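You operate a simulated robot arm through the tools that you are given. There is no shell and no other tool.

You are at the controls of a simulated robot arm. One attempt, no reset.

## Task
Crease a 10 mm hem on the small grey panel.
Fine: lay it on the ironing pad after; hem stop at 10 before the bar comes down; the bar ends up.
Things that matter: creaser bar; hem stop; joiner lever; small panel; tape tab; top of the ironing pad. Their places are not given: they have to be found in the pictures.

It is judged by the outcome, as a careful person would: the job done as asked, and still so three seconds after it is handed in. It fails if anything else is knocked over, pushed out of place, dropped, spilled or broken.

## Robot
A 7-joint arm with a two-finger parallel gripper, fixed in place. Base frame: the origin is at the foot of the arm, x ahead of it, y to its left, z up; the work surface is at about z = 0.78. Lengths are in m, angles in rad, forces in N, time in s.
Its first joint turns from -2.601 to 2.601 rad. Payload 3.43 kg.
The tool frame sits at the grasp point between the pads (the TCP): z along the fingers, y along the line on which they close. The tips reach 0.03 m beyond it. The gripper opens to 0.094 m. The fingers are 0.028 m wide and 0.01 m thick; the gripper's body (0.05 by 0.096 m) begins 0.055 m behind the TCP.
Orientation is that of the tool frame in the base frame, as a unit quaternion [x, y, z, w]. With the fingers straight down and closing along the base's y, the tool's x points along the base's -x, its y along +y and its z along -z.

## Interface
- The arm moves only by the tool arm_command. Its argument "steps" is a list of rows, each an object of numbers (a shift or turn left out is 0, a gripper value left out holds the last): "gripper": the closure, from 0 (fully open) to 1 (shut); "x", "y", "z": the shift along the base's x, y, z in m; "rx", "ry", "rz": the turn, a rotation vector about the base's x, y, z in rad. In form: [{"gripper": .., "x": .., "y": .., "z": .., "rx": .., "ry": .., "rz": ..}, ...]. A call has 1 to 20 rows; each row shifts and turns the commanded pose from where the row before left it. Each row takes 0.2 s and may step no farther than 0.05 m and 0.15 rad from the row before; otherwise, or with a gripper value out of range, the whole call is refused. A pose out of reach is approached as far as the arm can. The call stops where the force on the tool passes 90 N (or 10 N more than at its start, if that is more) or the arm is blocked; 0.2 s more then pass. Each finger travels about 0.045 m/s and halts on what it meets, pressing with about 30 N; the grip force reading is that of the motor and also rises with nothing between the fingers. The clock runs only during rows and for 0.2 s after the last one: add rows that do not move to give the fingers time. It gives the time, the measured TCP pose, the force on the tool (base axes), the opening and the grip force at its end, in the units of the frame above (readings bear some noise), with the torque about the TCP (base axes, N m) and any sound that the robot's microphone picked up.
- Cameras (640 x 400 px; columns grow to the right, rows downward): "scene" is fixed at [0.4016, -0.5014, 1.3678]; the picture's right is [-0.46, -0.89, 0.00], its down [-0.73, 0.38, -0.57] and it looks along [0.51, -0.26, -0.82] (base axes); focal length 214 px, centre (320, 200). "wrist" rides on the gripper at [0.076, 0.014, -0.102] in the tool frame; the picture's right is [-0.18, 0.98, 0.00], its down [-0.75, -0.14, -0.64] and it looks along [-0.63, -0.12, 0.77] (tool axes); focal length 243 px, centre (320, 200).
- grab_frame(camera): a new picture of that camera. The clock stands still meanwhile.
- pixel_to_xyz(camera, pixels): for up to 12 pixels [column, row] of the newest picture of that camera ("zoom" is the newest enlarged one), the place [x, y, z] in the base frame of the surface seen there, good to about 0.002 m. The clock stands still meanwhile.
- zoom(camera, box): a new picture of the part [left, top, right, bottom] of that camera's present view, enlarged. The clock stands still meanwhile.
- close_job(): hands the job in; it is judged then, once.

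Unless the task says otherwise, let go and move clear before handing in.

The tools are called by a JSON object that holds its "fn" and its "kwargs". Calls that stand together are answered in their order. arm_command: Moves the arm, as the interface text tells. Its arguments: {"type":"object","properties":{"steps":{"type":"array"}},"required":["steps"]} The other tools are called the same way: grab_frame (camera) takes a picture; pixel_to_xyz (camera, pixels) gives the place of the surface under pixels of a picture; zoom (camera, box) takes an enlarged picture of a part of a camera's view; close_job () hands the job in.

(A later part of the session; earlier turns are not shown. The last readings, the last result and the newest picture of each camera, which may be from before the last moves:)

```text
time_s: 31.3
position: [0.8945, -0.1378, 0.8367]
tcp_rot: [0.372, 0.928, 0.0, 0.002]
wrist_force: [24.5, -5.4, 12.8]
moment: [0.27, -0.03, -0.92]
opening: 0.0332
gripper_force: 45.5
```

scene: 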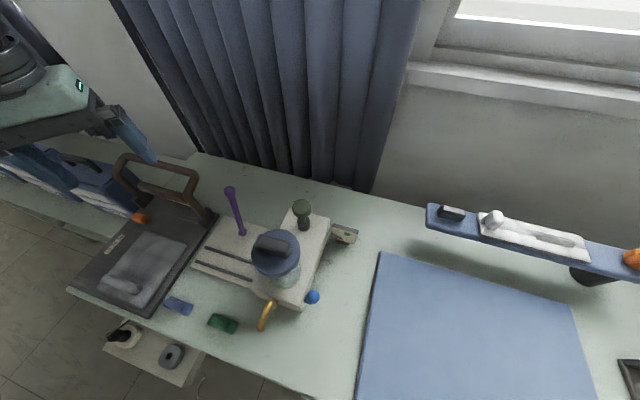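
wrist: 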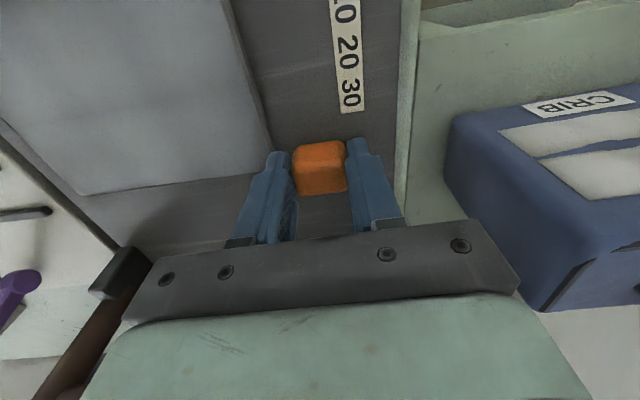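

A longitudinal force of about 21 N has built up without movement, so the stop is at its 10 end. I'll open, rise, and check that it stays.

{"fn": "arm_command", "kwargs": {"steps": [{"gripper": 0.4}, {}, {}, {"z": 0.04}, {"z": 0.04}, {"z": 0.04}, {}]}}

{"fn": "grab_frame", "kwargs": {"camera": "wrist"}}

{"fn": "zoom", "kwargs": {"camera": "scene", "box": [80, 190, 170, 260]}}

{"fn": "pixel_to_xyz", "kwargs": {"camera": "zoom", "pixels": [[335, 218], [365, 240], [310, 210], [290, 270], [260, 308], [225, 345]]}}

```text
time_s: 32.9
position: [0.8918, -0.1358, 0.9559]
tcp_rot: [0.371, 0.929, 0.0, 0.0]
wrist_force: [0.4, 0.2, -1.0]
moment: [-0.01, 0.01, 0.0]
opening: 0.0564
gripper_force: 0.0
```

```text
taken
```

wrist: 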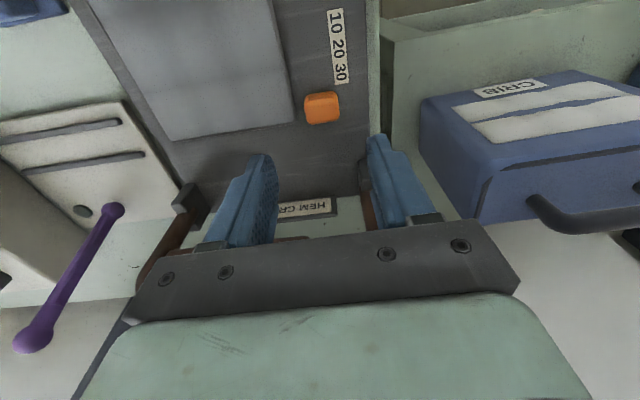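

```text
5.71 times, centred on (125, 225) of scene
```

zoom: 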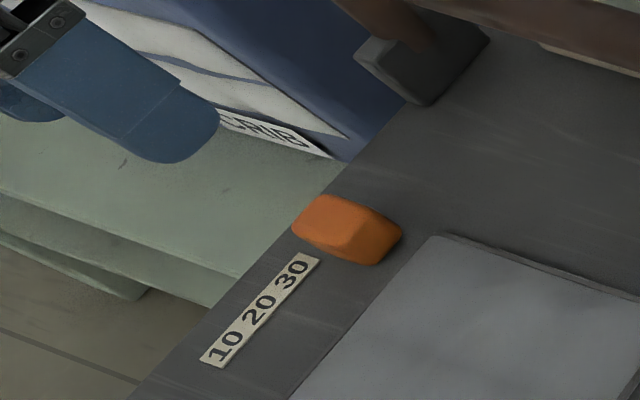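

```text
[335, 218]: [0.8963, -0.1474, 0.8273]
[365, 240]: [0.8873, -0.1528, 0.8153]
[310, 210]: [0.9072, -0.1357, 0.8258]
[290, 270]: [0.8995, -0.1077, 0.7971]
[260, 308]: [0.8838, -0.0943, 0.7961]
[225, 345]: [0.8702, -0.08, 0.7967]
```

The stop sits exactly at its lower end again (zoom (345,230)) and stays. Next I rise and turn the hand a quarter turn so it closes across the creaser bar's handle, then look down on it.

{"fn": "arm_command", "kwargs": {"steps": [{"z": 0.048}, {"z": 0.048}, {"z": 0.048}, {"x": 0.0024, "y": -0.0187, "rz": 0.143}, {"x": 0.0024, "y": -0.0187, "rz": 0.143}, {"x": 0.0024, "y": -0.0187, "rz": 0.143}, {"x": 0.0024, "y": -0.0187, "rz": 0.143}, {"x": 0.0024, "y": -0.0187, "rz": 0.143}, {"x": 0.0024, "y": -0.0187, "rz": 0.143}, {"x": 0.0024, "y": -0.0187, "rz": 0.143}, {"x": 0.0024, "y": -0.0187, "rz": 0.143}, {"x": 0.0024, "y": -0.0187, "rz": 0.143}, {"x": 0.0024, "y": -0.0187, "rz": 0.143}, {"x": 0.0024, "y": -0.0187, "rz": 0.143}, {}]}}

{"fn": "grab_frame", "kwargs": {"camera": "wrist"}}

{"fn": "grab_frame", "kwargs": {"camera": "scene"}}

```text
time_s: 36.1
position: [0.9179, -0.3441, 1.0998]
tcp_rot: [-0.396, 0.918, 0.0, 0.0]
wrist_force: [0.0, 1.0, 0.2]
moment: [0.0, 0.0, 0.03]
opening: 0.0562
gripper_force: 0.1
```

```text
taken
```

wrist: 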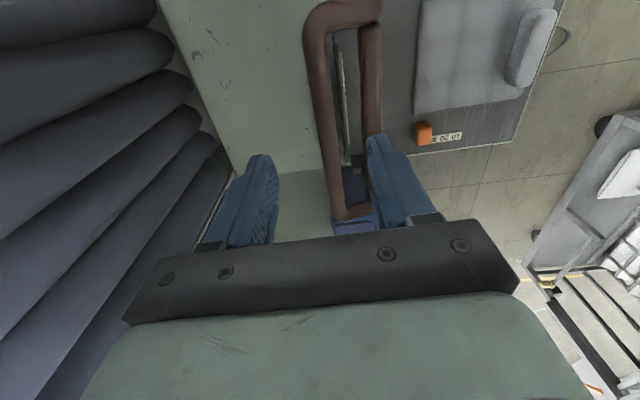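

```text
taken
```

scene: 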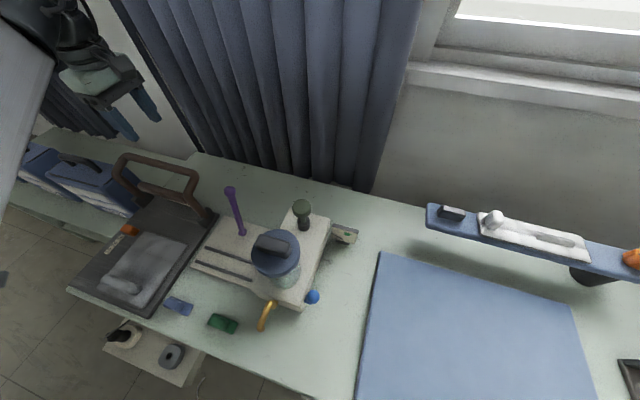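

The handle tube runs from (315,20) to (340,210) in the wrist view, roughly between the fingers. I'll measure it.

{"fn": "pixel_to_xyz", "kwargs": {"camera": "wrist", "pixels": [[316, 40], [322, 80], [328, 120], [334, 160], [339, 200], [372, 60], [374, 110], [345, 8], [314, 80], [331, 80]]}}

{"fn": "zoom", "kwargs": {"camera": "wrist", "box": [270, 0, 450, 240]}}

{"fn": "zoom", "kwargs": {"camera": "scene", "box": [100, 140, 220, 240]}}

```text
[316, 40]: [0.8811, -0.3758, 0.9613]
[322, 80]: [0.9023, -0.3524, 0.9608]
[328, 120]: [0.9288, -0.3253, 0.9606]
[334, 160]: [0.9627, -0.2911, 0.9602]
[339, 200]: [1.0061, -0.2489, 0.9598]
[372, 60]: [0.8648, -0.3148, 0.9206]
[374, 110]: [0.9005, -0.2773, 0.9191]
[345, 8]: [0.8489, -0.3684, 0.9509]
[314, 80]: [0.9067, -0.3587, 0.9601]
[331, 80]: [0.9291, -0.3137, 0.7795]
```

```text
1.67 times, centred on (360, 120) of wrist
```

zoom: 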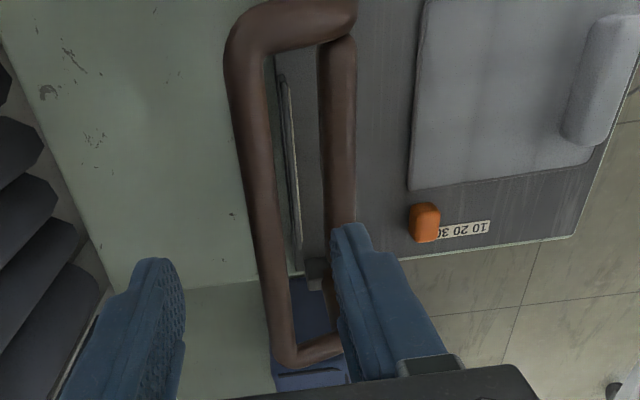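

```text
4.00 times, centred on (160, 190) of scene
```

zoom: 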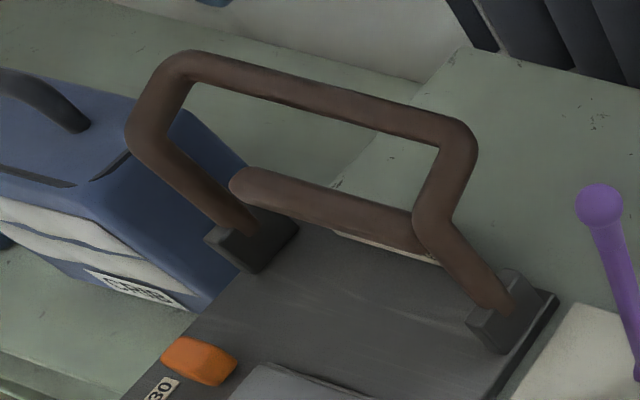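

The handle centre line is at u≈0.896, z≈0.951 (about 5 mm from my centre), and it bends above the crossbar so in the down position it should stand near z≈0.86. I'll lower the open fingers around it and close to a loose cage.

{"fn": "arm_command", "kwargs": {"steps": [{"x": -0.0035, "y": 0.0033}, {"z": -0.045}, {"z": -0.045}, {"z": -0.046}, {}, {"gripper": 0.66}, {}, {}]}}

{"fn": "grab_frame", "kwargs": {"camera": "wrist"}}

{"fn": "zoom", "kwargs": {"camera": "scene", "box": [60, 100, 220, 240]}}

```text
time_s: 37.9
position: [0.9165, -0.3389, 0.9623]
tcp_rot: [-0.395, 0.919, 0.0, 0.0]
wrist_force: [0.4, 0.6, 0.1]
moment: [-0.02, -0.03, 0.04]
opening: 0.0321
gripper_force: 0.0
```

```text
taken
```

wrist: 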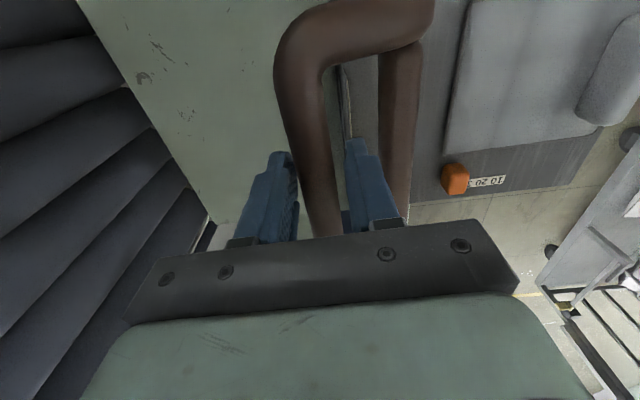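

```text
2.86 times, centred on (140, 170) of scene
```

zoom: 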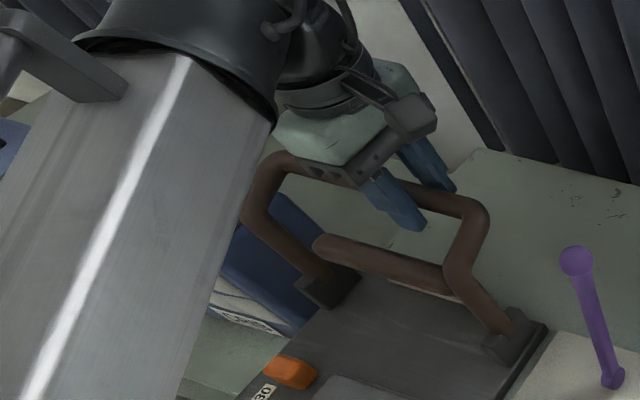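

The handle tube is caged between the fingers (wrist (315,150)). I'll start to swing the bar over along its arc.

{"fn": "arm_command", "kwargs": {"steps": [{"x": -0.00865, "y": 0.00823, "z": 0.004}, {"x": -0.00865, "y": 0.00823, "z": 0.004}, {"x": -0.00905, "y": 0.00861, "z": 0.0019}, {"x": -0.00905, "y": 0.00861, "z": 0.0019}, {"x": -0.00915, "y": 0.00871, "z": -0.0003}, {"x": -0.00915, "y": 0.00871, "z": -0.0003}, {}]}}

{"fn": "grab_frame", "kwargs": {"camera": "wrist"}}

{"fn": "zoom", "kwargs": {"camera": "scene", "box": [60, 100, 220, 240]}}

```text
time_s: 39.5
position: [0.8616, -0.2888, 0.9752]
tcp_rot: [-0.395, 0.919, 0.0, 0.0]
wrist_force: [0.4, -0.2, -0.6]
moment: [-0.01, 0.03, 0.02]
opening: 0.032
gripper_force: 0.0
```

```text
taken
```

wrist: 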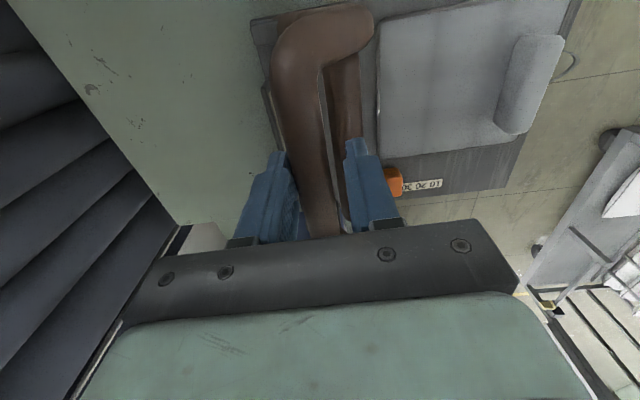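

```text
2.86 times, centred on (140, 170) of scene
```

zoom: 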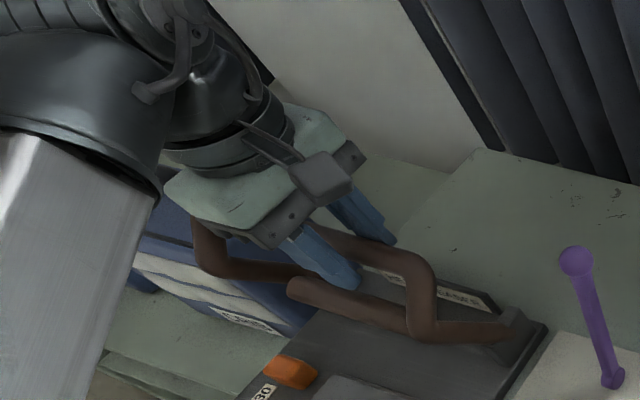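

The bar is swinging over with almost no force. I'll check the handle's actual height against my assumed arc.

{"fn": "pixel_to_xyz", "kwargs": {"camera": "zoom", "pixels": [[410, 260], [340, 300], [300, 290], [420, 320], [200, 250], [490, 335]]}}

{"fn": "pixel_to_xyz", "kwargs": {"camera": "wrist", "pixels": [[290, 70], [300, 110], [312, 160], [347, 90], [350, 120], [320, 210]]}}

```text
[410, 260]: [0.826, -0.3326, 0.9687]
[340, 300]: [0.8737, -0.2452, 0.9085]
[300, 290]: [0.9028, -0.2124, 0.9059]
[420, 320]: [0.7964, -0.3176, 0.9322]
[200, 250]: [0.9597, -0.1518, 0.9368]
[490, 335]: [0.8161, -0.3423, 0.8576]
```

```text
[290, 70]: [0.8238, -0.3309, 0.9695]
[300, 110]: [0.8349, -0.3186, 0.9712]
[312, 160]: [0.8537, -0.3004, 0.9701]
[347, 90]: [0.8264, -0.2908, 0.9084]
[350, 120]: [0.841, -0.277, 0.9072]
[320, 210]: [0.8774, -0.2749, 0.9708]
```

The handle matches my arc model. I'll carry on lowering along the arc.

{"fn": "arm_command", "kwargs": {"steps": [{"x": -0.00894, "y": 0.0085, "z": -0.0025}, {"x": -0.00894, "y": 0.0085, "z": -0.0025}, {"x": -0.00854, "y": 0.00813, "z": -0.0046}, {"x": -0.00854, "y": 0.00813, "z": -0.0046}, {"x": -0.00778, "y": 0.0074, "z": -0.0066}, {"x": -0.00778, "y": 0.0074, "z": -0.0066}, {"x": -0.00687, "y": 0.00654, "z": -0.00835}, {"x": -0.00687, "y": 0.00654, "z": -0.00835}, {}]}}

{"fn": "grab_frame", "kwargs": {"camera": "wrist"}}

{"fn": "zoom", "kwargs": {"camera": "scene", "box": [60, 140, 220, 320]}}

```text
time_s: 41.5
position: [0.7974, -0.2266, 0.932]
tcp_rot: [-0.395, 0.919, 0.0, 0.0]
wrist_force: [-0.8, 0.1, 0.1]
moment: [-0.01, 0.0, -0.05]
opening: 0.0316
gripper_force: 0.0
```

```text
taken
```

wrist: 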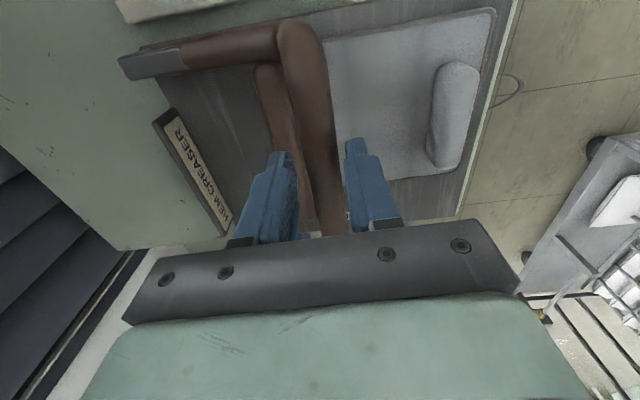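

```text
2.22 times, centred on (140, 230) of scene
```

zoom: 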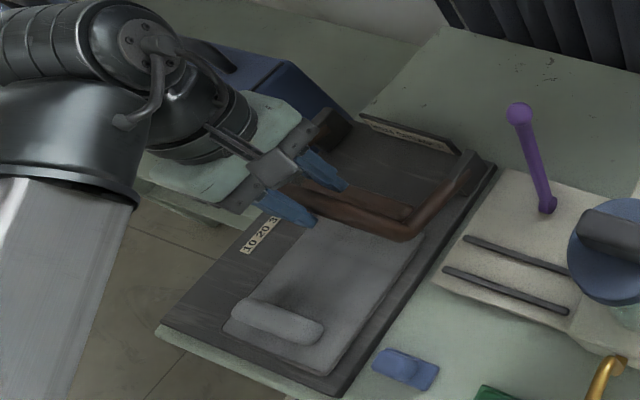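

The bar is coming down and is still caged, with negligible force. I'll check the handle height and whether the crossbar has reached the panel.

{"fn": "pixel_to_xyz", "kwargs": {"camera": "wrist", "pixels": [[300, 60], [312, 100], [322, 150], [272, 80], [280, 110], [285, 135], [350, 60], [335, 100]]}}

{"fn": "zoom", "kwargs": {"camera": "scene", "box": [110, 180, 200, 260]}}

```text
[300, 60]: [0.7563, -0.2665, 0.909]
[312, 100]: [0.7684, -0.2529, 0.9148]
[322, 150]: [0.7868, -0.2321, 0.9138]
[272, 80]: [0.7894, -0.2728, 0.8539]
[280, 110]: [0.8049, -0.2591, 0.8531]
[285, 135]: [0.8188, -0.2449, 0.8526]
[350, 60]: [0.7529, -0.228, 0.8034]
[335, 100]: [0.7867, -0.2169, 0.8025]
```

```text
5.00 times, centred on (155, 220) of scene
```

zoom: 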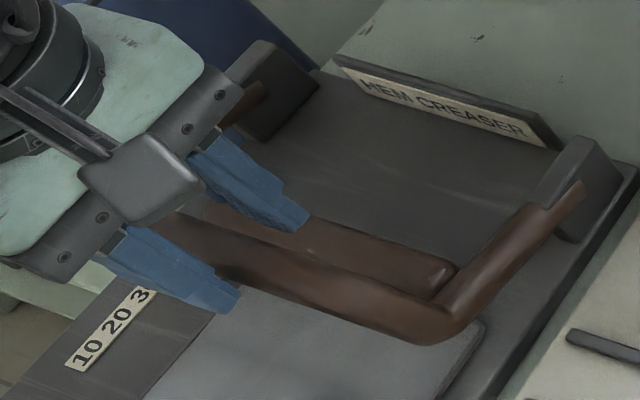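

The handle at z≈0.905 and crossbar at z≈0.844 follow the expected arc. I'll lower the last part.

{"fn": "arm_command", "kwargs": {"steps": [{"x": -0.00572, "y": 0.00544, "z": -0.0099}, {"x": -0.00572, "y": 0.00544, "z": -0.0099}, {"x": -0.00438, "y": 0.00417, "z": -0.0111}, {"x": -0.00438, "y": 0.00417, "z": -0.0111}, {"x": -0.00166, "y": 0.00158, "z": -0.006}, {"x": -0.00166, "y": 0.00158, "z": -0.004}, {}, {}]}}

{"fn": "grab_frame", "kwargs": {"camera": "wrist"}}

{"fn": "zoom", "kwargs": {"camera": "scene", "box": [60, 180, 200, 300]}}

{"fn": "pixel_to_xyz", "kwargs": {"camera": "wrist", "pixels": [[300, 60], [312, 100], [322, 150], [262, 80], [270, 110], [275, 135]]}}

```text
time_s: 43.3
position: [0.7755, -0.2073, 0.8802]
tcp_rot: [-0.394, 0.919, -0.002, 0.002]
wrist_force: [18.6, -20.5, 20.6]
moment: [-0.41, -0.53, -0.49]
opening: 0.0476
gripper_force: 13.9
```

```text
taken
```

wrist: 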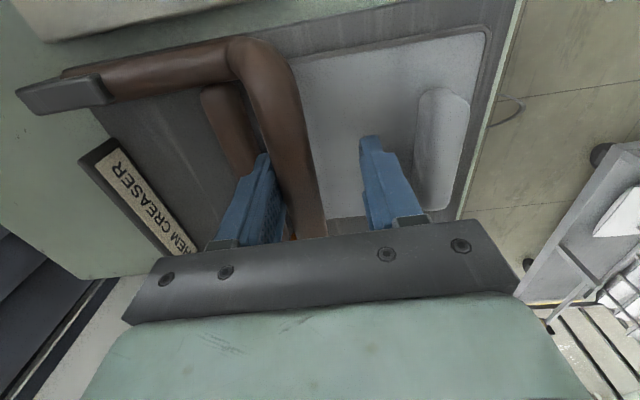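

```text
3.33 times, centred on (130, 240) of scene
```

zoom: 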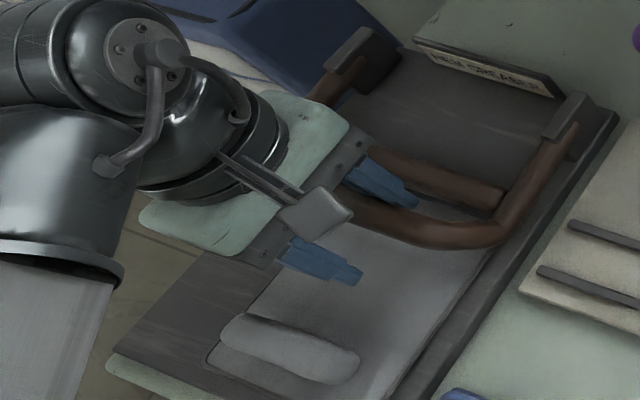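

```text
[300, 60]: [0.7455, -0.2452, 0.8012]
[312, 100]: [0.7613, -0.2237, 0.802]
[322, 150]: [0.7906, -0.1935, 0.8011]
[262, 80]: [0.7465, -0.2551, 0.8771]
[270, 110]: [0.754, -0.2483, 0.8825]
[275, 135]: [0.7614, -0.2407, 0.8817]
```

The handle has bottomed out at about u=0.717, z≈0.873 while my hand went 10 mm further, spreading the fingers with about 34 N. I'll shift back to relieve it and look at the crossbar.

{"fn": "arm_command", "kwargs": {"steps": [{"x": 0.0047, "y": -0.0045}, {"x": 0.0047, "y": -0.0045}, {}]}}

{"fn": "grab_frame", "kwargs": {"camera": "wrist"}}

{"fn": "zoom", "kwargs": {"camera": "scene", "box": [110, 180, 200, 260]}}

```text
time_s: 44.1
position: [0.7829, -0.2142, 0.879]
tcp_rot: [-0.395, 0.919, 0.001, 0.0]
wrist_force: [1.2, -0.5, -0.1]
moment: [0.02, 0.02, 0.02]
opening: 0.0319
gripper_force: 0.0
```

```text
taken
```

wrist: 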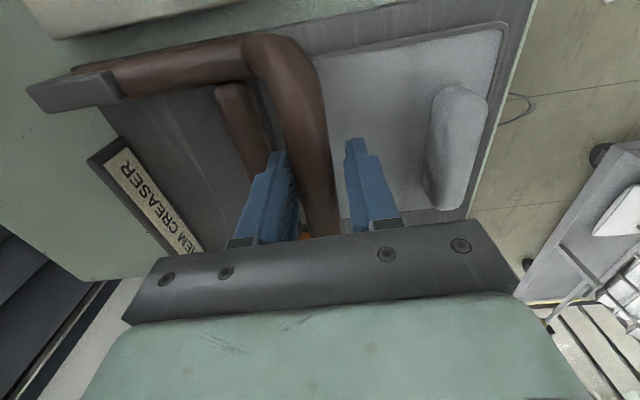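

```text
5.00 times, centred on (155, 220) of scene
```

zoom: 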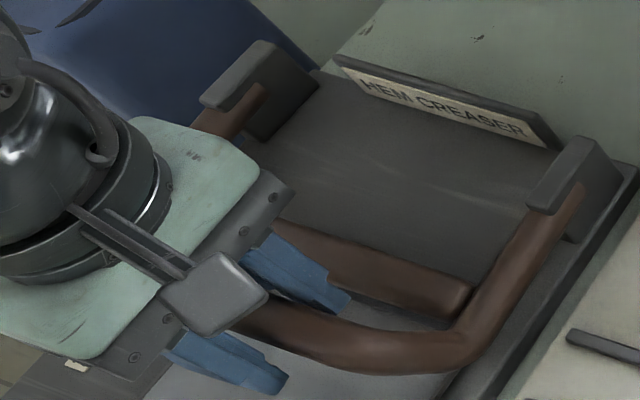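

{"fn": "pixel_to_xyz", "kwargs": {"camera": "zoom", "pixels": [[400, 335], [380, 270], [440, 290], [330, 245], [520, 250], [400, 305], [440, 340]]}}

{"fn": "pixel_to_xyz", "kwargs": {"camera": "wrist", "pixels": [[283, 60], [295, 100], [308, 150], [230, 100], [245, 130], [258, 155]]}}

```text
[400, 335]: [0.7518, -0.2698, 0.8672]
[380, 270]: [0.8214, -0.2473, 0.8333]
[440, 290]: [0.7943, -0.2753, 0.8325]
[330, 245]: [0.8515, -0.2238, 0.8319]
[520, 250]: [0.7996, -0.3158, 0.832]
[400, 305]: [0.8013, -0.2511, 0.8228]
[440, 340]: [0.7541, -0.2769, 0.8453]
```

```text
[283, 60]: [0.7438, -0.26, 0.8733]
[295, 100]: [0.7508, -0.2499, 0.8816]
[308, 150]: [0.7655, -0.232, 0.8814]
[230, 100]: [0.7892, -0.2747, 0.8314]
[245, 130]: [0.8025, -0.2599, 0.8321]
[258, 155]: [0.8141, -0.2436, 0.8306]
```

The geometry fits a 96° swing with the crossbar now lying over the panel's far edge at a hard end. To be sure it is fully down I'll raise the hand, shut the fingers, and press gently on the handle from above.

{"fn": "arm_command", "kwargs": {"steps": [{"z": 0.035}, {"z": 0.035}, {"gripper": 1.0}, {}, {}, {"z": -0.015}, {"z": -0.015}, {}]}}

{"fn": "zoom", "kwargs": {"camera": "scene", "box": [90, 180, 200, 280]}}

{"fn": "grab_frame", "kwargs": {"camera": "wrist"}}

```text
time_s: 45.9
position: [0.7818, -0.2144, 0.9188]
tcp_rot: [-0.394, 0.919, 0.0, 0.001]
wrist_force: [-0.3, 0.7, 0.0]
moment: [0.01, -0.02, 0.08]
opening: 0.0
gripper_force: 30.0
```

```text
4.00 times, centred on (145, 230) of scene
```

zoom: 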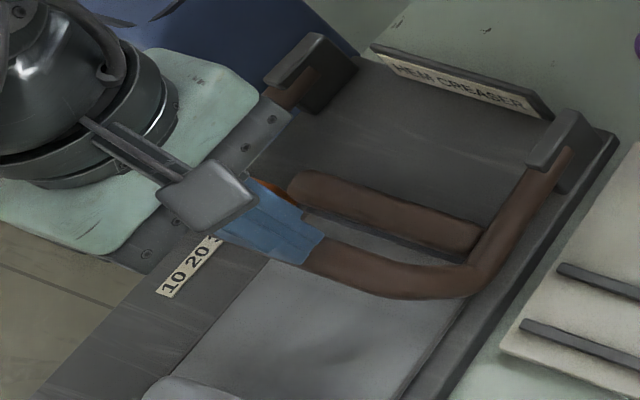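

```text
taken
```

wrist: 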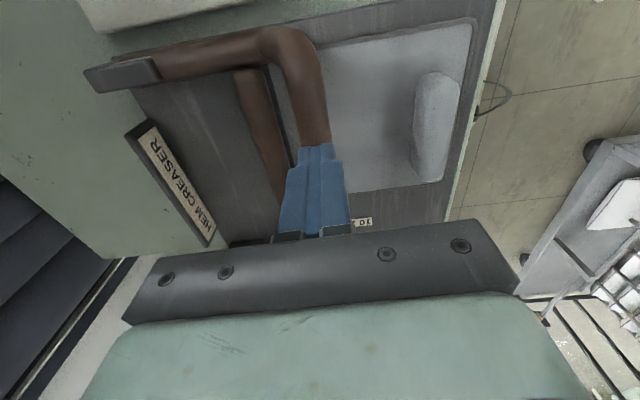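

The shut fingers are just above the handle. I'll press down in small steps and watch the force.

{"fn": "arm_command", "kwargs": {"steps": [{"z": -0.003}, {"z": -0.003}, {"z": -0.002}, {}]}}

{"fn": "arm_command", "kwargs": {"steps": [{"z": -0.002}, {"z": -0.002}, {}]}}

{"fn": "arm_command", "kwargs": {"steps": [{"z": -0.002}, {}]}}

```text
time_s: 46.9
position: [0.7829, -0.2136, 0.9119]
tcp_rot: [-0.395, 0.919, -0.001, 0.001]
wrist_force: [0.0, 0.4, 15.5]
moment: [-0.1, 0.04, -0.01]
opening: 0.0
gripper_force: 30.2
```

```text
time_s: 47.7
position: [0.7821, -0.215, 0.9111]
tcp_rot: [-0.395, 0.919, -0.002, 0.002]
wrist_force: [1.3, -0.1, 76.4]
moment: [-0.33, 0.02, 0.04]
opening: 0.0002
gripper_force: 30.0
```

```text
time_s: 48.1
position: [0.7823, -0.2149, 0.9109]
tcp_rot: [-0.394, 0.919, -0.002, 0.002]
wrist_force: [-8.7, 2.4, 37.9]
moment: [-0.09, 0.32, 0.11]
opening: 0.0
gripper_force: 30.4
stopped in row 1: the force on the tool passed its limit at 93 N (the readings are from after the stop); the commanded pose is now the measured one
```

The handle bore over 75 N without moving, so the bar is fully down on the panel. Now I'll lift off, open, and grip the handle to raise the bar.

{"fn": "arm_command", "kwargs": {"steps": [{"z": 0.04}, {"gripper": 0.4}, {}, {}, {"z": -0.035}, {"z": -0.035}, {}, {"gripper": 0.9}, {}, {}, {}]}}

{"fn": "grab_frame", "kwargs": {"camera": "wrist"}}

```text
time_s: 50.5
position: [0.7848, -0.2147, 0.8769]
tcp_rot: [-0.394, 0.919, -0.001, 0.001]
wrist_force: [2.3, -1.5, -1.9]
moment: [0.03, -0.06, -0.98]
opening: 0.0254
gripper_force: 44.8
```

```text
taken
```

wrist: 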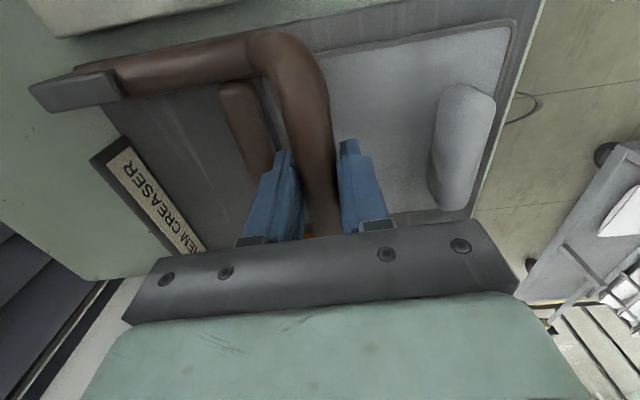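

The fingers hold the tube (25 mm). I'll raise the bar along its arc, first half now.

{"fn": "arm_command", "kwargs": {"steps": [{"x": 0.00322, "y": -0.00306, "z": 0.0102}, {"x": 0.00322, "y": -0.00306, "z": 0.0102}, {"x": 0.00438, "y": -0.00417, "z": 0.0093}, {"x": 0.00438, "y": -0.00417, "z": 0.0093}, {"x": 0.00543, "y": -0.00516, "z": 0.00815}, {"x": 0.00543, "y": -0.00516, "z": 0.00815}, {"x": 0.00637, "y": -0.00606, "z": 0.0068}, {"x": 0.00637, "y": -0.00606, "z": 0.0068}, {"x": 0.00709, "y": -0.00675, "z": 0.00525}, {"x": 0.00709, "y": -0.00675, "z": 0.00525}, {}]}}

{"fn": "zoom", "kwargs": {"camera": "scene", "box": [60, 140, 220, 320]}}

{"fn": "grab_frame", "kwargs": {"camera": "wrist"}}

```text
time_s: 52.9
position: [0.8361, -0.2652, 0.9586]
tcp_rot: [-0.395, 0.919, -0.002, 0.001]
wrist_force: [-18.0, -7.3, 11.9]
moment: [-0.56, 0.78, -1.16]
opening: 0.0217
gripper_force: 45.0
```

```text
2.22 times, centred on (140, 230) of scene
```

zoom: 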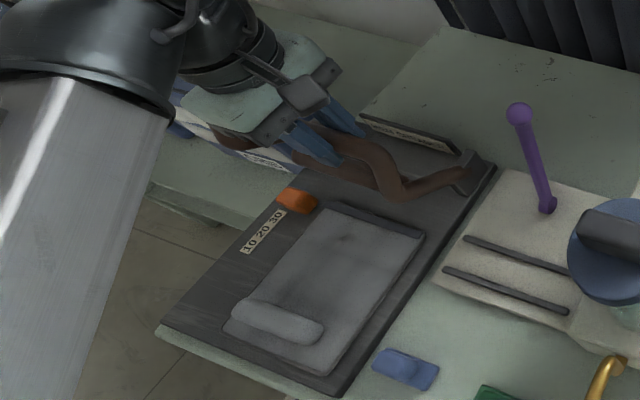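

```text
taken
```

wrist: 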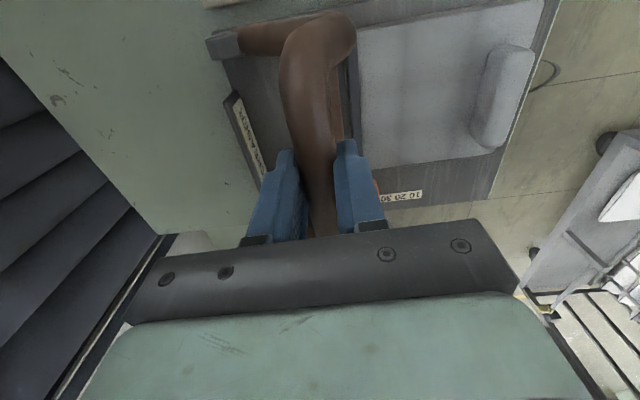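

A crease line has appeared along the panel's far edge (zoom (385,215)), and the bar is half raised. I'll loosen to a cage and complete the swing up.

{"fn": "arm_command", "kwargs": {"steps": [{"gripper": 0.68, "z": -0.003}, {}, {"x": 0.00763, "y": -0.00726, "z": 0.0025}, {"x": 0.00763, "y": -0.00726, "z": 0.0025}, {"x": 0.00792, "y": -0.00754, "z": 0.00175}, {"x": 0.00792, "y": -0.00754, "z": 0.00175}, {"x": 0.00803, "y": -0.00764, "z": -0.00015}, {"x": 0.00803, "y": -0.00764, "z": -0.00015}, {"x": 0.00792, "y": -0.00754, "z": -0.002}, {"x": 0.00792, "y": -0.00754, "z": -0.002}, {"x": 0.00745, "y": -0.00709, "z": -0.0037}, {"x": 0.00745, "y": -0.00709, "z": -0.0037}, {}]}}

{"fn": "zoom", "kwargs": {"camera": "scene", "box": [60, 120, 220, 320]}}

{"fn": "grab_frame", "kwargs": {"camera": "wrist"}}

```text
time_s: 55.7
position: [0.9147, -0.3389, 0.951]
tcp_rot: [-0.394, 0.919, -0.002, 0.002]
wrist_force: [1.3, -0.7, 0.9]
moment: [0.03, -0.01, 0.0]
opening: 0.0308
gripper_force: 1.1
```

```text
2.00 times, centred on (140, 220) of scene
```

zoom: 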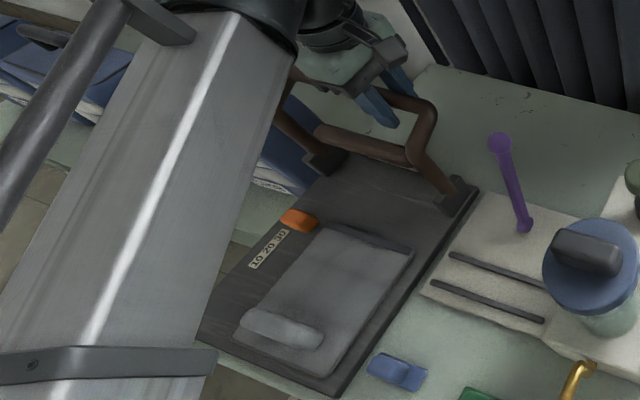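

```text
taken
```

wrist: 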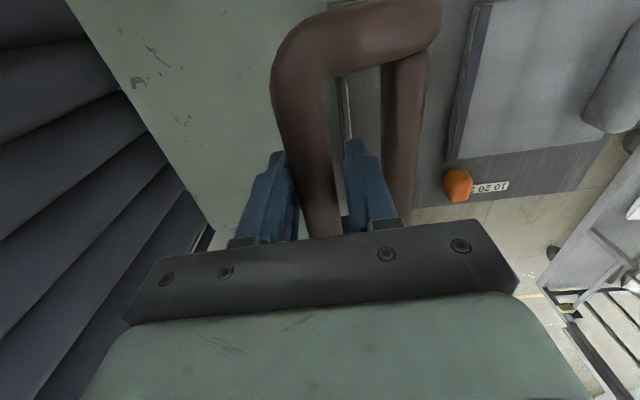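

The bar is back up leaning beyond vertical. I'll nudge it to its rest, open, and lift clear, then check the bar, the crease and the stop.

{"fn": "arm_command", "kwargs": {"steps": [{"x": 0.0025, "y": -0.0024}, {"x": 0.0015, "y": -0.0014}, {}, {"gripper": 0.35}, {}, {}, {"z": 0.045}, {"z": 0.045}, {"z": 0.045}, {"z": 0.02}, {}]}}

{"fn": "grab_frame", "kwargs": {"camera": "wrist"}}

{"fn": "pixel_to_xyz", "kwargs": {"camera": "wrist", "pixels": [[322, 80], [328, 120], [334, 160], [372, 60], [374, 110]]}}

{"fn": "zoom", "kwargs": {"camera": "scene", "box": [60, 140, 220, 320]}}

```text
time_s: 58.1
position: [0.9184, -0.3428, 1.1092]
tcp_rot: [-0.395, 0.919, -0.001, 0.001]
wrist_force: [-0.1, 0.5, 0.1]
moment: [-0.02, 0.0, 0.0]
opening: 0.0611
gripper_force: 0.1
```

```text
taken
```

wrist: 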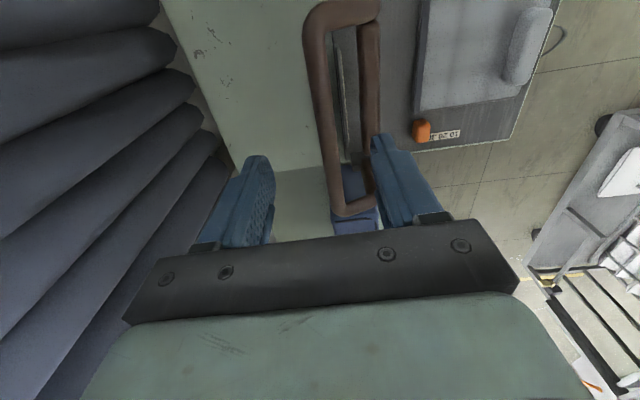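

```text
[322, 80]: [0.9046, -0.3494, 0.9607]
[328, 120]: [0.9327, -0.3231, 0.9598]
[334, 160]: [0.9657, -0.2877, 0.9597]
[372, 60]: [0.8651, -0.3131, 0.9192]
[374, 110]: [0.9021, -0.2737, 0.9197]
```

```text
2.22 times, centred on (140, 230) of scene
```

zoom: 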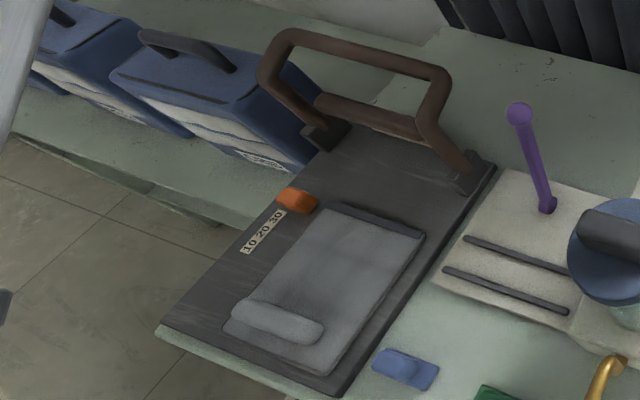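

The bar is back exactly where it began, and a dark hem strip shows at the panel's far edge (zoom (375,218)). I'll zoom on it to gauge its width and on the panel's roll to plan the grasp.

{"fn": "zoom", "kwargs": {"camera": "scene", "box": [130, 225, 180, 260]}}

{"fn": "pixel_to_xyz", "kwargs": {"camera": "zoom", "pixels": [[300, 140], [310, 120], [320, 105], [290, 165], [400, 150], [390, 170], [410, 130]]}}

{"fn": "zoom", "kwargs": {"camera": "scene", "box": [90, 250, 160, 320]}}

{"fn": "pixel_to_xyz", "kwargs": {"camera": "scene", "pixels": [[106, 280], [113, 283], [121, 286], [130, 288], [138, 290], [102, 284], [122, 282], [120, 291], [99, 290], [135, 310]]}}

```text
11.43 times, centred on (155, 242) of scene
```

zoom: 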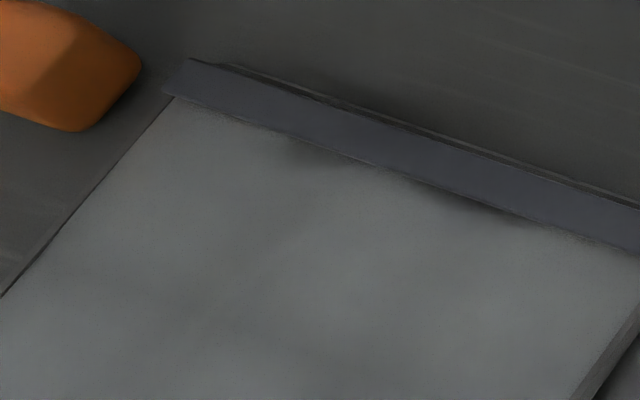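

```text
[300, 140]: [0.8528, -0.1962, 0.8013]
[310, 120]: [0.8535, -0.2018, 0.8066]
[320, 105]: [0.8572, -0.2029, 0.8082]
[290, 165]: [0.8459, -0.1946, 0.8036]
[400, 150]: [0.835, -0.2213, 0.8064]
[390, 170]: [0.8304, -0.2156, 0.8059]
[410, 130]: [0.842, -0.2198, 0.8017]
```

```text
5.71 times, centred on (125, 285) of scene
```

zoom: 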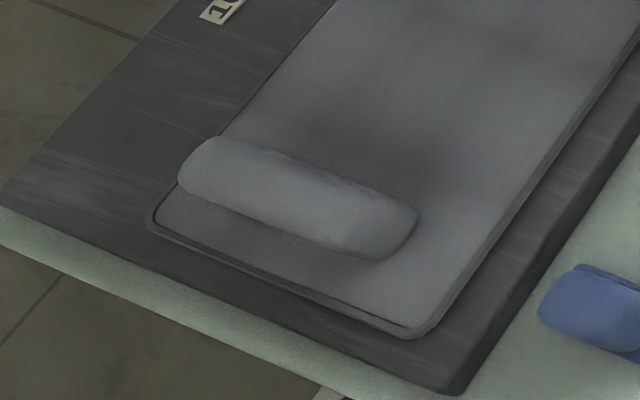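

```text
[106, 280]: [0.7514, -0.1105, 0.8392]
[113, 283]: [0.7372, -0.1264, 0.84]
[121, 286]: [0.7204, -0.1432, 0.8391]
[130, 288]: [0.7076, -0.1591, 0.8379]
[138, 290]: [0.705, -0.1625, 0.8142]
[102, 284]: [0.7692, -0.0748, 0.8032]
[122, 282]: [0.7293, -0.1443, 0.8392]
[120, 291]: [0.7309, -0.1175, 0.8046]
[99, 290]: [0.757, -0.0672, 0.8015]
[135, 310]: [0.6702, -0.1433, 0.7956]
```

The hem strip is narrow, about 8–10 mm, so the crease took at 10. Now I'll fetch the panel by its roll, centred near (0.732,-0.132) with its top at z≈0.84: I'll move over with the fingers wider.

{"fn": "arm_command", "kwargs": {"steps": [{"gripper": 0.15, "x": -0.03, "y": 0.0332}, {"x": -0.03, "y": 0.0332}, {"x": -0.03, "y": 0.0332}, {"x": -0.0284, "y": 0.0332}, {"x": -0.0169, "y": 0.0196, "z": -0.04}, {"x": -0.0169, "y": 0.0196, "z": -0.04}, {"x": -0.0169, "y": 0.0196, "z": -0.04}, {"x": -0.0169, "y": 0.0196, "z": -0.04}, {}]}}

{"fn": "grab_frame", "kwargs": {"camera": "wrist"}}

{"fn": "zoom", "kwargs": {"camera": "scene", "box": [60, 180, 220, 320]}}

```text
time_s: 60.1
position: [0.7322, -0.13, 0.9479]
tcp_rot: [-0.395, 0.919, -0.002, 0.001]
wrist_force: [-0.2, 0.0, -0.4]
moment: [0.01, -0.02, 0.03]
opening: 0.0797
gripper_force: 0.1
```

```text
taken
```

wrist: 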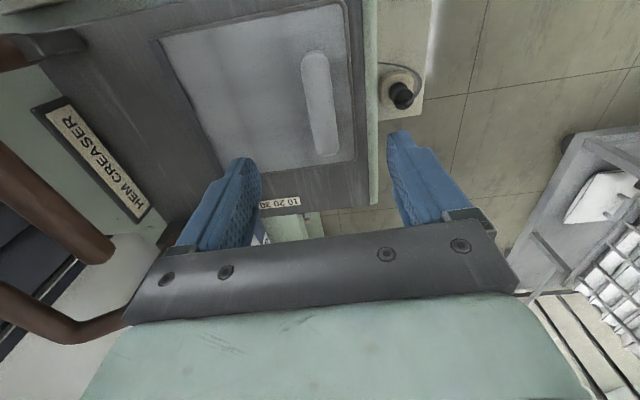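

```text
2.86 times, centred on (140, 250) of scene
```

zoom: 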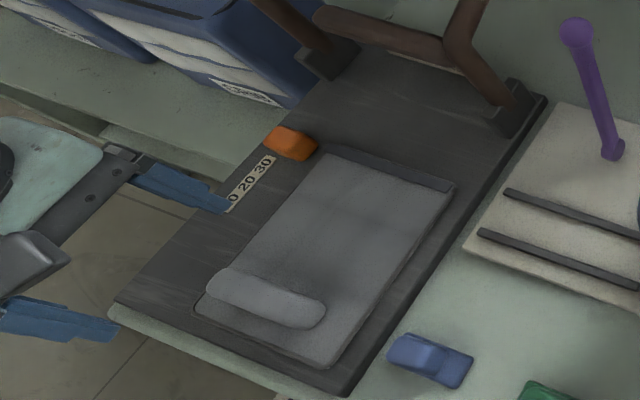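

The roll is visible at (318,105) between the fingers' planes. I'll measure its centre line and width.

{"fn": "pixel_to_xyz", "kwargs": {"camera": "wrist", "pixels": [[315, 60], [318, 90], [321, 120], [324, 145], [306, 90], [331, 90], [310, 60], [325, 60], [314, 52], [327, 153]]}}

{"fn": "zoom", "kwargs": {"camera": "wrist", "box": [270, 30, 370, 180]}}

```text
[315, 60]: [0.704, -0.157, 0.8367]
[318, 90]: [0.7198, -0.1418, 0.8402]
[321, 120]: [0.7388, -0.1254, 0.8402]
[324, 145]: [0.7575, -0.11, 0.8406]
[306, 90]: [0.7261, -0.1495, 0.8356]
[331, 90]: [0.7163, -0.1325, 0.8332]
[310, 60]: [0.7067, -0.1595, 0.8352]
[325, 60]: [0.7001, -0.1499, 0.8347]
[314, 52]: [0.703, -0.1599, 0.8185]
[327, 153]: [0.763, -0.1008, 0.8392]
```

```text
2.67 times, centred on (320, 105) of wrist
```

zoom: 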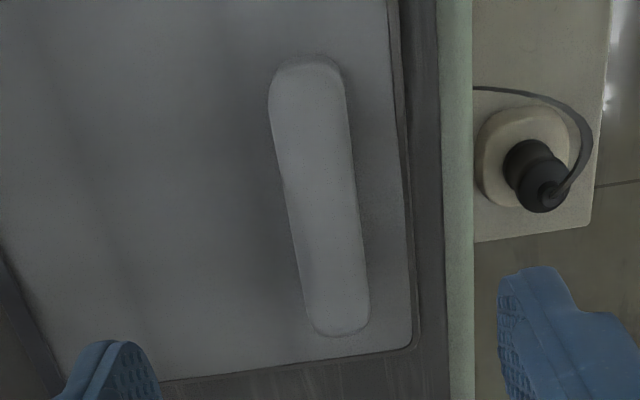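

The roll's centre (0.733,-0.130) lies directly under the TCP, about 22 mm wide. I'll go down and close on it.

{"fn": "arm_command", "kwargs": {"steps": [{"x": 0.0006, "z": -0.04}, {"z": -0.04}, {"z": -0.02}, {"z": -0.011}, {}, {"gripper": 0.9}, {}, {}, {}, {}, {}, {}]}}

{"fn": "grab_frame", "kwargs": {"camera": "wrist"}}

```text
time_s: 62.7
position: [0.7336, -0.1318, 0.8371]
tcp_rot: [-0.395, 0.919, -0.001, 0.001]
wrist_force: [0.5, -0.1, 1.4]
moment: [0.0, -0.02, -0.08]
opening: 0.0276
gripper_force: 30.6
```

```text
taken
```

wrist: 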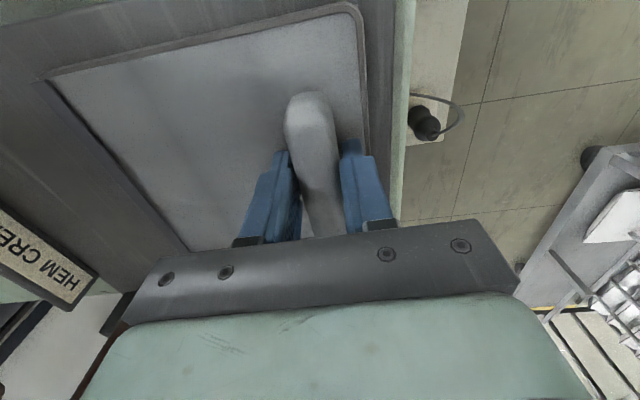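

The roll is held (opening 27.6 mm, balanced forces). I'll lift slowly and check.

{"fn": "arm_command", "kwargs": {"steps": [{"z": 0.01}, {"z": 0.015}, {"z": 0.015}, {"z": 0.02}, {"z": 0.02}, {"z": 0.02}, {}]}}

{"fn": "grab_frame", "kwargs": {"camera": "wrist"}}

{"fn": "zoom", "kwargs": {"camera": "scene", "box": [40, 140, 240, 320]}}

```text
time_s: 64.3
position: [0.7338, -0.13, 0.937]
tcp_rot: [-0.395, 0.919, -0.001, 0.001]
wrist_force: [-0.8, 0.5, 0.0]
moment: [-0.03, 0.0, 0.0]
opening: 0.0091
gripper_force: 0.1
```

```text
taken
```

wrist: 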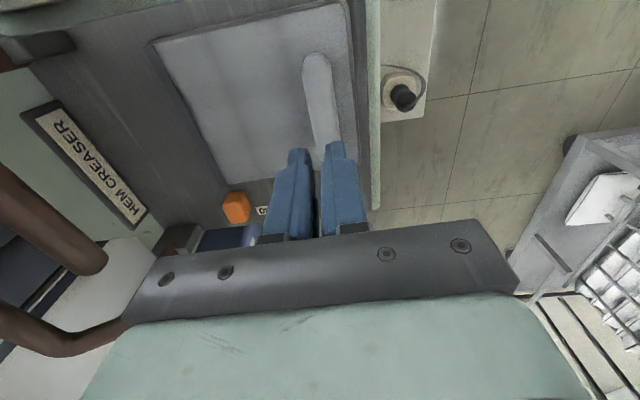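

```text
2.22 times, centred on (140, 230) of scene
```

zoom: 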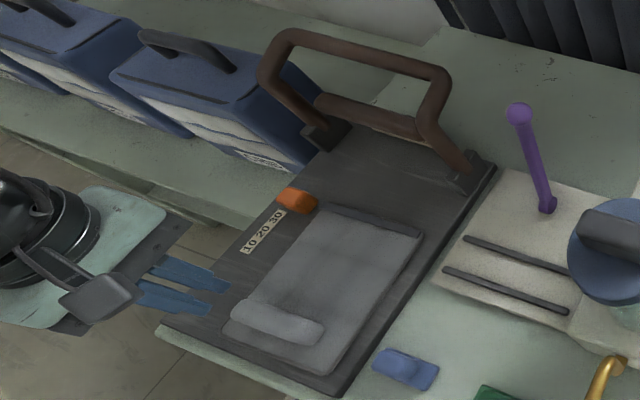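

The fingers slipped off (opening 9 mm) and the panel stayed lying on the creaser. I'll open, look again, and retry with a lower, firmer grip.

{"fn": "arm_command", "kwargs": {"steps": [{"gripper": 0.3}, {}, {}, {}, {}]}}

{"fn": "grab_frame", "kwargs": {"camera": "wrist"}}

{"fn": "pixel_to_xyz", "kwargs": {"camera": "wrist", "pixels": [[315, 60], [318, 90], [321, 120], [325, 140], [304, 90], [333, 90], [290, 90], [345, 90], [170, 45], [345, 150], [225, 182]]}}

{"fn": "zoom", "kwargs": {"camera": "wrist", "box": [140, 0, 380, 210]}}

```text
time_s: 65.5
position: [0.7343, -0.1313, 0.9355]
tcp_rot: [-0.395, 0.919, -0.002, 0.002]
wrist_force: [0.6, -0.2, 0.7]
moment: [0.02, -0.02, 0.03]
opening: 0.066
gripper_force: 0.1
```

```text
taken
```

wrist: 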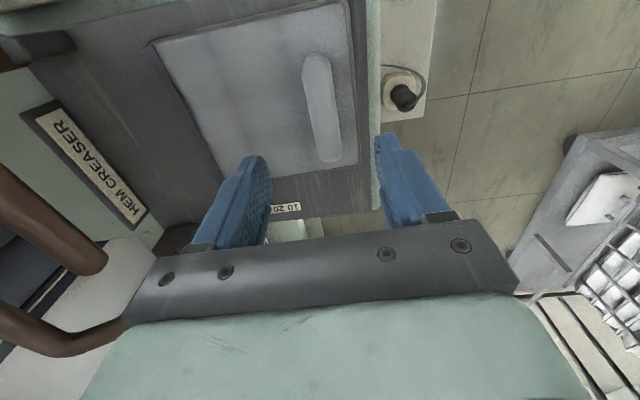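

```text
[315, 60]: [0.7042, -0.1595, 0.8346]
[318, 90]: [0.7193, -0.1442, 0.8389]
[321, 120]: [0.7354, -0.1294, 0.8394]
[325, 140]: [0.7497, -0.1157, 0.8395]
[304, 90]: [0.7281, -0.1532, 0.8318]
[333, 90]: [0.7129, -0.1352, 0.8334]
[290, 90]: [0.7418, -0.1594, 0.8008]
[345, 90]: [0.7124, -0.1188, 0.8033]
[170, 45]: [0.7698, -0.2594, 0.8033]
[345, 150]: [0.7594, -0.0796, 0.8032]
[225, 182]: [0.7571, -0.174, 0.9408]
```

```text
1.90 times, centred on (260, 105) of wrist
```

zoom: 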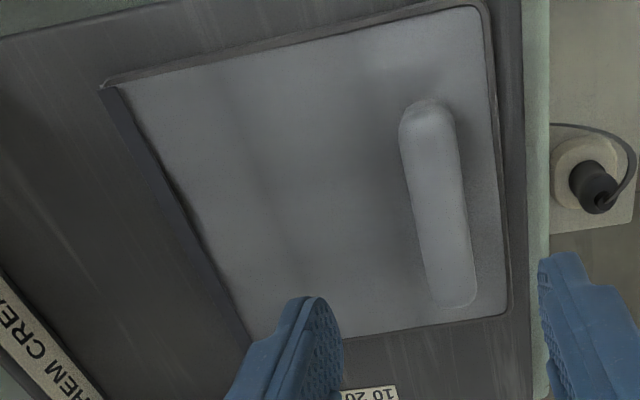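

The panel lies flat with the roll's middle near (0.731,-0.134). I'll align 2–3° better, go 3 mm lower and close fully, then lift in small steps with checks.

{"fn": "arm_command", "kwargs": {"steps": [{"x": -0.002, "y": -0.001, "z": -0.04, "rz": -0.04}, {"z": -0.04}, {"z": -0.015}, {"z": -0.0065}, {}, {"gripper": 1.0}, {}, {}, {}, {}, {}, {}, {}]}}

{"fn": "arm_command", "kwargs": {"steps": [{"z": 0.004}, {"z": 0.004}, {}]}}

{"fn": "grab_frame", "kwargs": {"camera": "wrist"}}

{"fn": "zoom", "kwargs": {"camera": "scene", "box": [60, 200, 200, 320]}}

```text
time_s: 68.3
position: [0.7321, -0.1337, 0.835]
tcp_rot: [-0.376, 0.926, -0.001, 0.001]
wrist_force: [0.3, 1.1, 0.7]
moment: [-0.02, 0.02, 0.05]
opening: 0.0279
gripper_force: 30.1
```

```text
time_s: 69.1
position: [0.7308, -0.1317, 0.8431]
tcp_rot: [-0.376, 0.927, -0.001, 0.001]
wrist_force: [-1.1, 0.7, -1.3]
moment: [0.0, 0.01, 0.04]
opening: 0.0282
gripper_force: 30.1
```

```text
taken
```

wrist: 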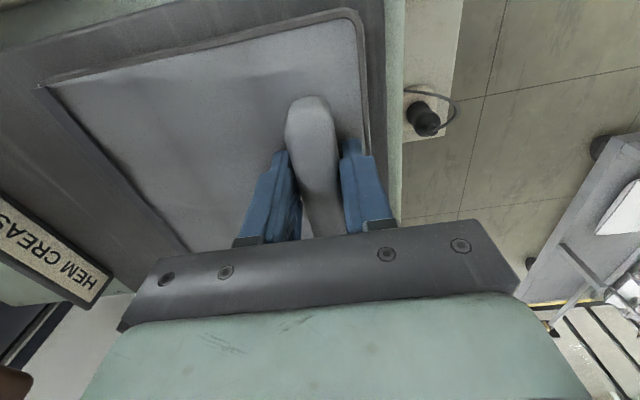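

```text
3.33 times, centred on (130, 260) of scene
```

zoom: 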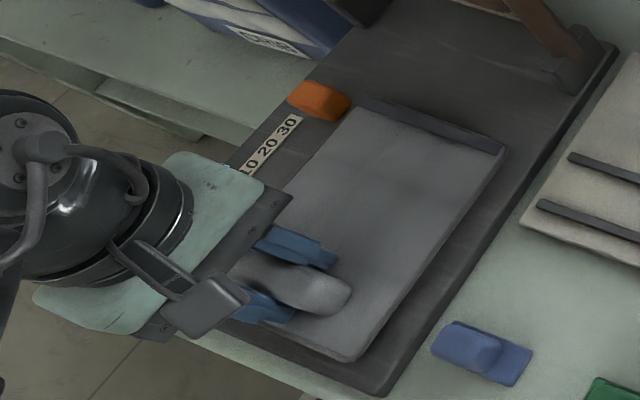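

The grip still reads 28 mm and the force is about 1.3 N down. I'll check whether the panel itself has come up.

{"fn": "pixel_to_xyz", "kwargs": {"camera": "wrist", "pixels": [[340, 60], [240, 80], [100, 110], [310, 110], [180, 220], [348, 25]]}}

{"fn": "arm_command", "kwargs": {"steps": [{"z": 0.005}, {"z": 0.005}, {}]}}

{"fn": "grab_frame", "kwargs": {"camera": "wrist"}}

{"fn": "pixel_to_xyz", "kwargs": {"camera": "wrist", "pixels": [[340, 60], [240, 80], [100, 110], [310, 110], [180, 220], [348, 25]]}}

```text
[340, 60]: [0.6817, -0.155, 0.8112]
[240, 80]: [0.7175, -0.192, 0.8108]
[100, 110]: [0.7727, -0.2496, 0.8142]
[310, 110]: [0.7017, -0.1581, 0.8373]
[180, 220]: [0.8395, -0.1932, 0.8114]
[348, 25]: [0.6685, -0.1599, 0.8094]
```

```text
time_s: 69.9
position: [0.7316, -0.1338, 0.8532]
tcp_rot: [-0.376, 0.927, -0.001, 0.001]
wrist_force: [0.3, -0.1, -1.2]
moment: [0.0, 0.02, 0.02]
opening: 0.028
gripper_force: 30.0
```

```text
taken
```

wrist: 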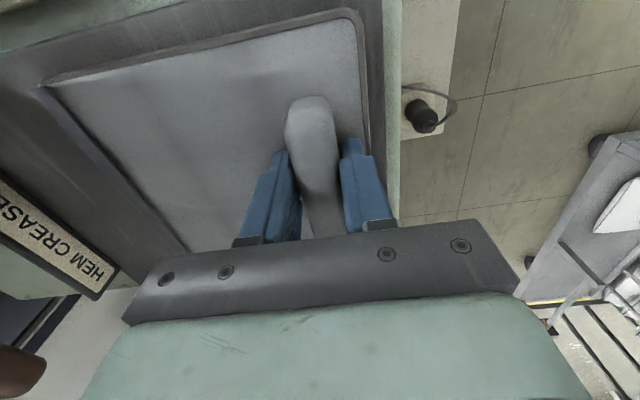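

```text
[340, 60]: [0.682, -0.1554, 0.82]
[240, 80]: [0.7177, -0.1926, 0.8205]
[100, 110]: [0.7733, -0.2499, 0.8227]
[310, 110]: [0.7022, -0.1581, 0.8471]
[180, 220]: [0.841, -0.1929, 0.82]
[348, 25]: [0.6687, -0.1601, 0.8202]
```

The whole panel is up level at z≈0.820 and weighs about 1.3 N, so this grip is firm. I'll continue lifting with checks.

{"fn": "arm_command", "kwargs": {"steps": [{"z": 0.008}, {"z": 0.008}, {"z": 0.008}, {"z": 0.008}, {}]}}

{"fn": "arm_command", "kwargs": {"steps": [{"z": 0.01}, {"z": 0.01}, {"z": 0.01}, {"z": 0.01}, {}]}}

{"fn": "grab_frame", "kwargs": {"camera": "wrist"}}

{"fn": "zoom", "kwargs": {"camera": "scene", "box": [40, 120, 240, 320]}}

```text
time_s: 71.1
position: [0.732, -0.1331, 0.8846]
tcp_rot: [-0.376, 0.926, -0.001, 0.001]
wrist_force: [-0.1, -0.6, -1.2]
moment: [0.03, 0.03, 0.02]
opening: 0.0279
gripper_force: 30.2
```

```text
time_s: 72.3
position: [0.7306, -0.1325, 0.9247]
tcp_rot: [-0.376, 0.927, -0.002, 0.001]
wrist_force: [0.3, -1.4, -0.8]
moment: [0.04, 0.03, 0.0]
opening: 0.028
gripper_force: 29.9
```

```text
taken
```

wrist: 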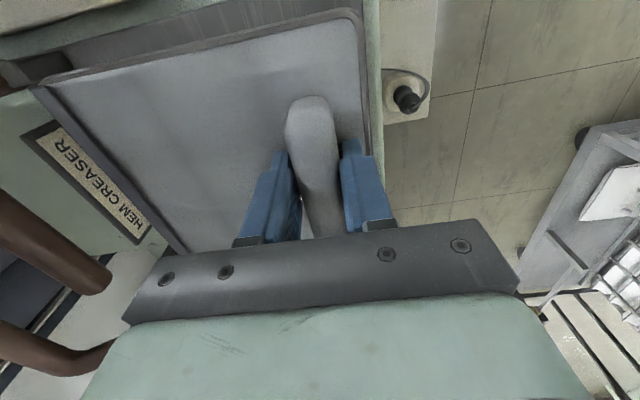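

```text
2.00 times, centred on (140, 220) of scene
```

zoom: 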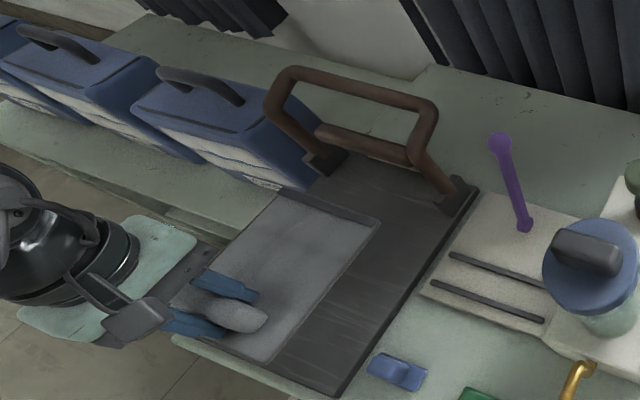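

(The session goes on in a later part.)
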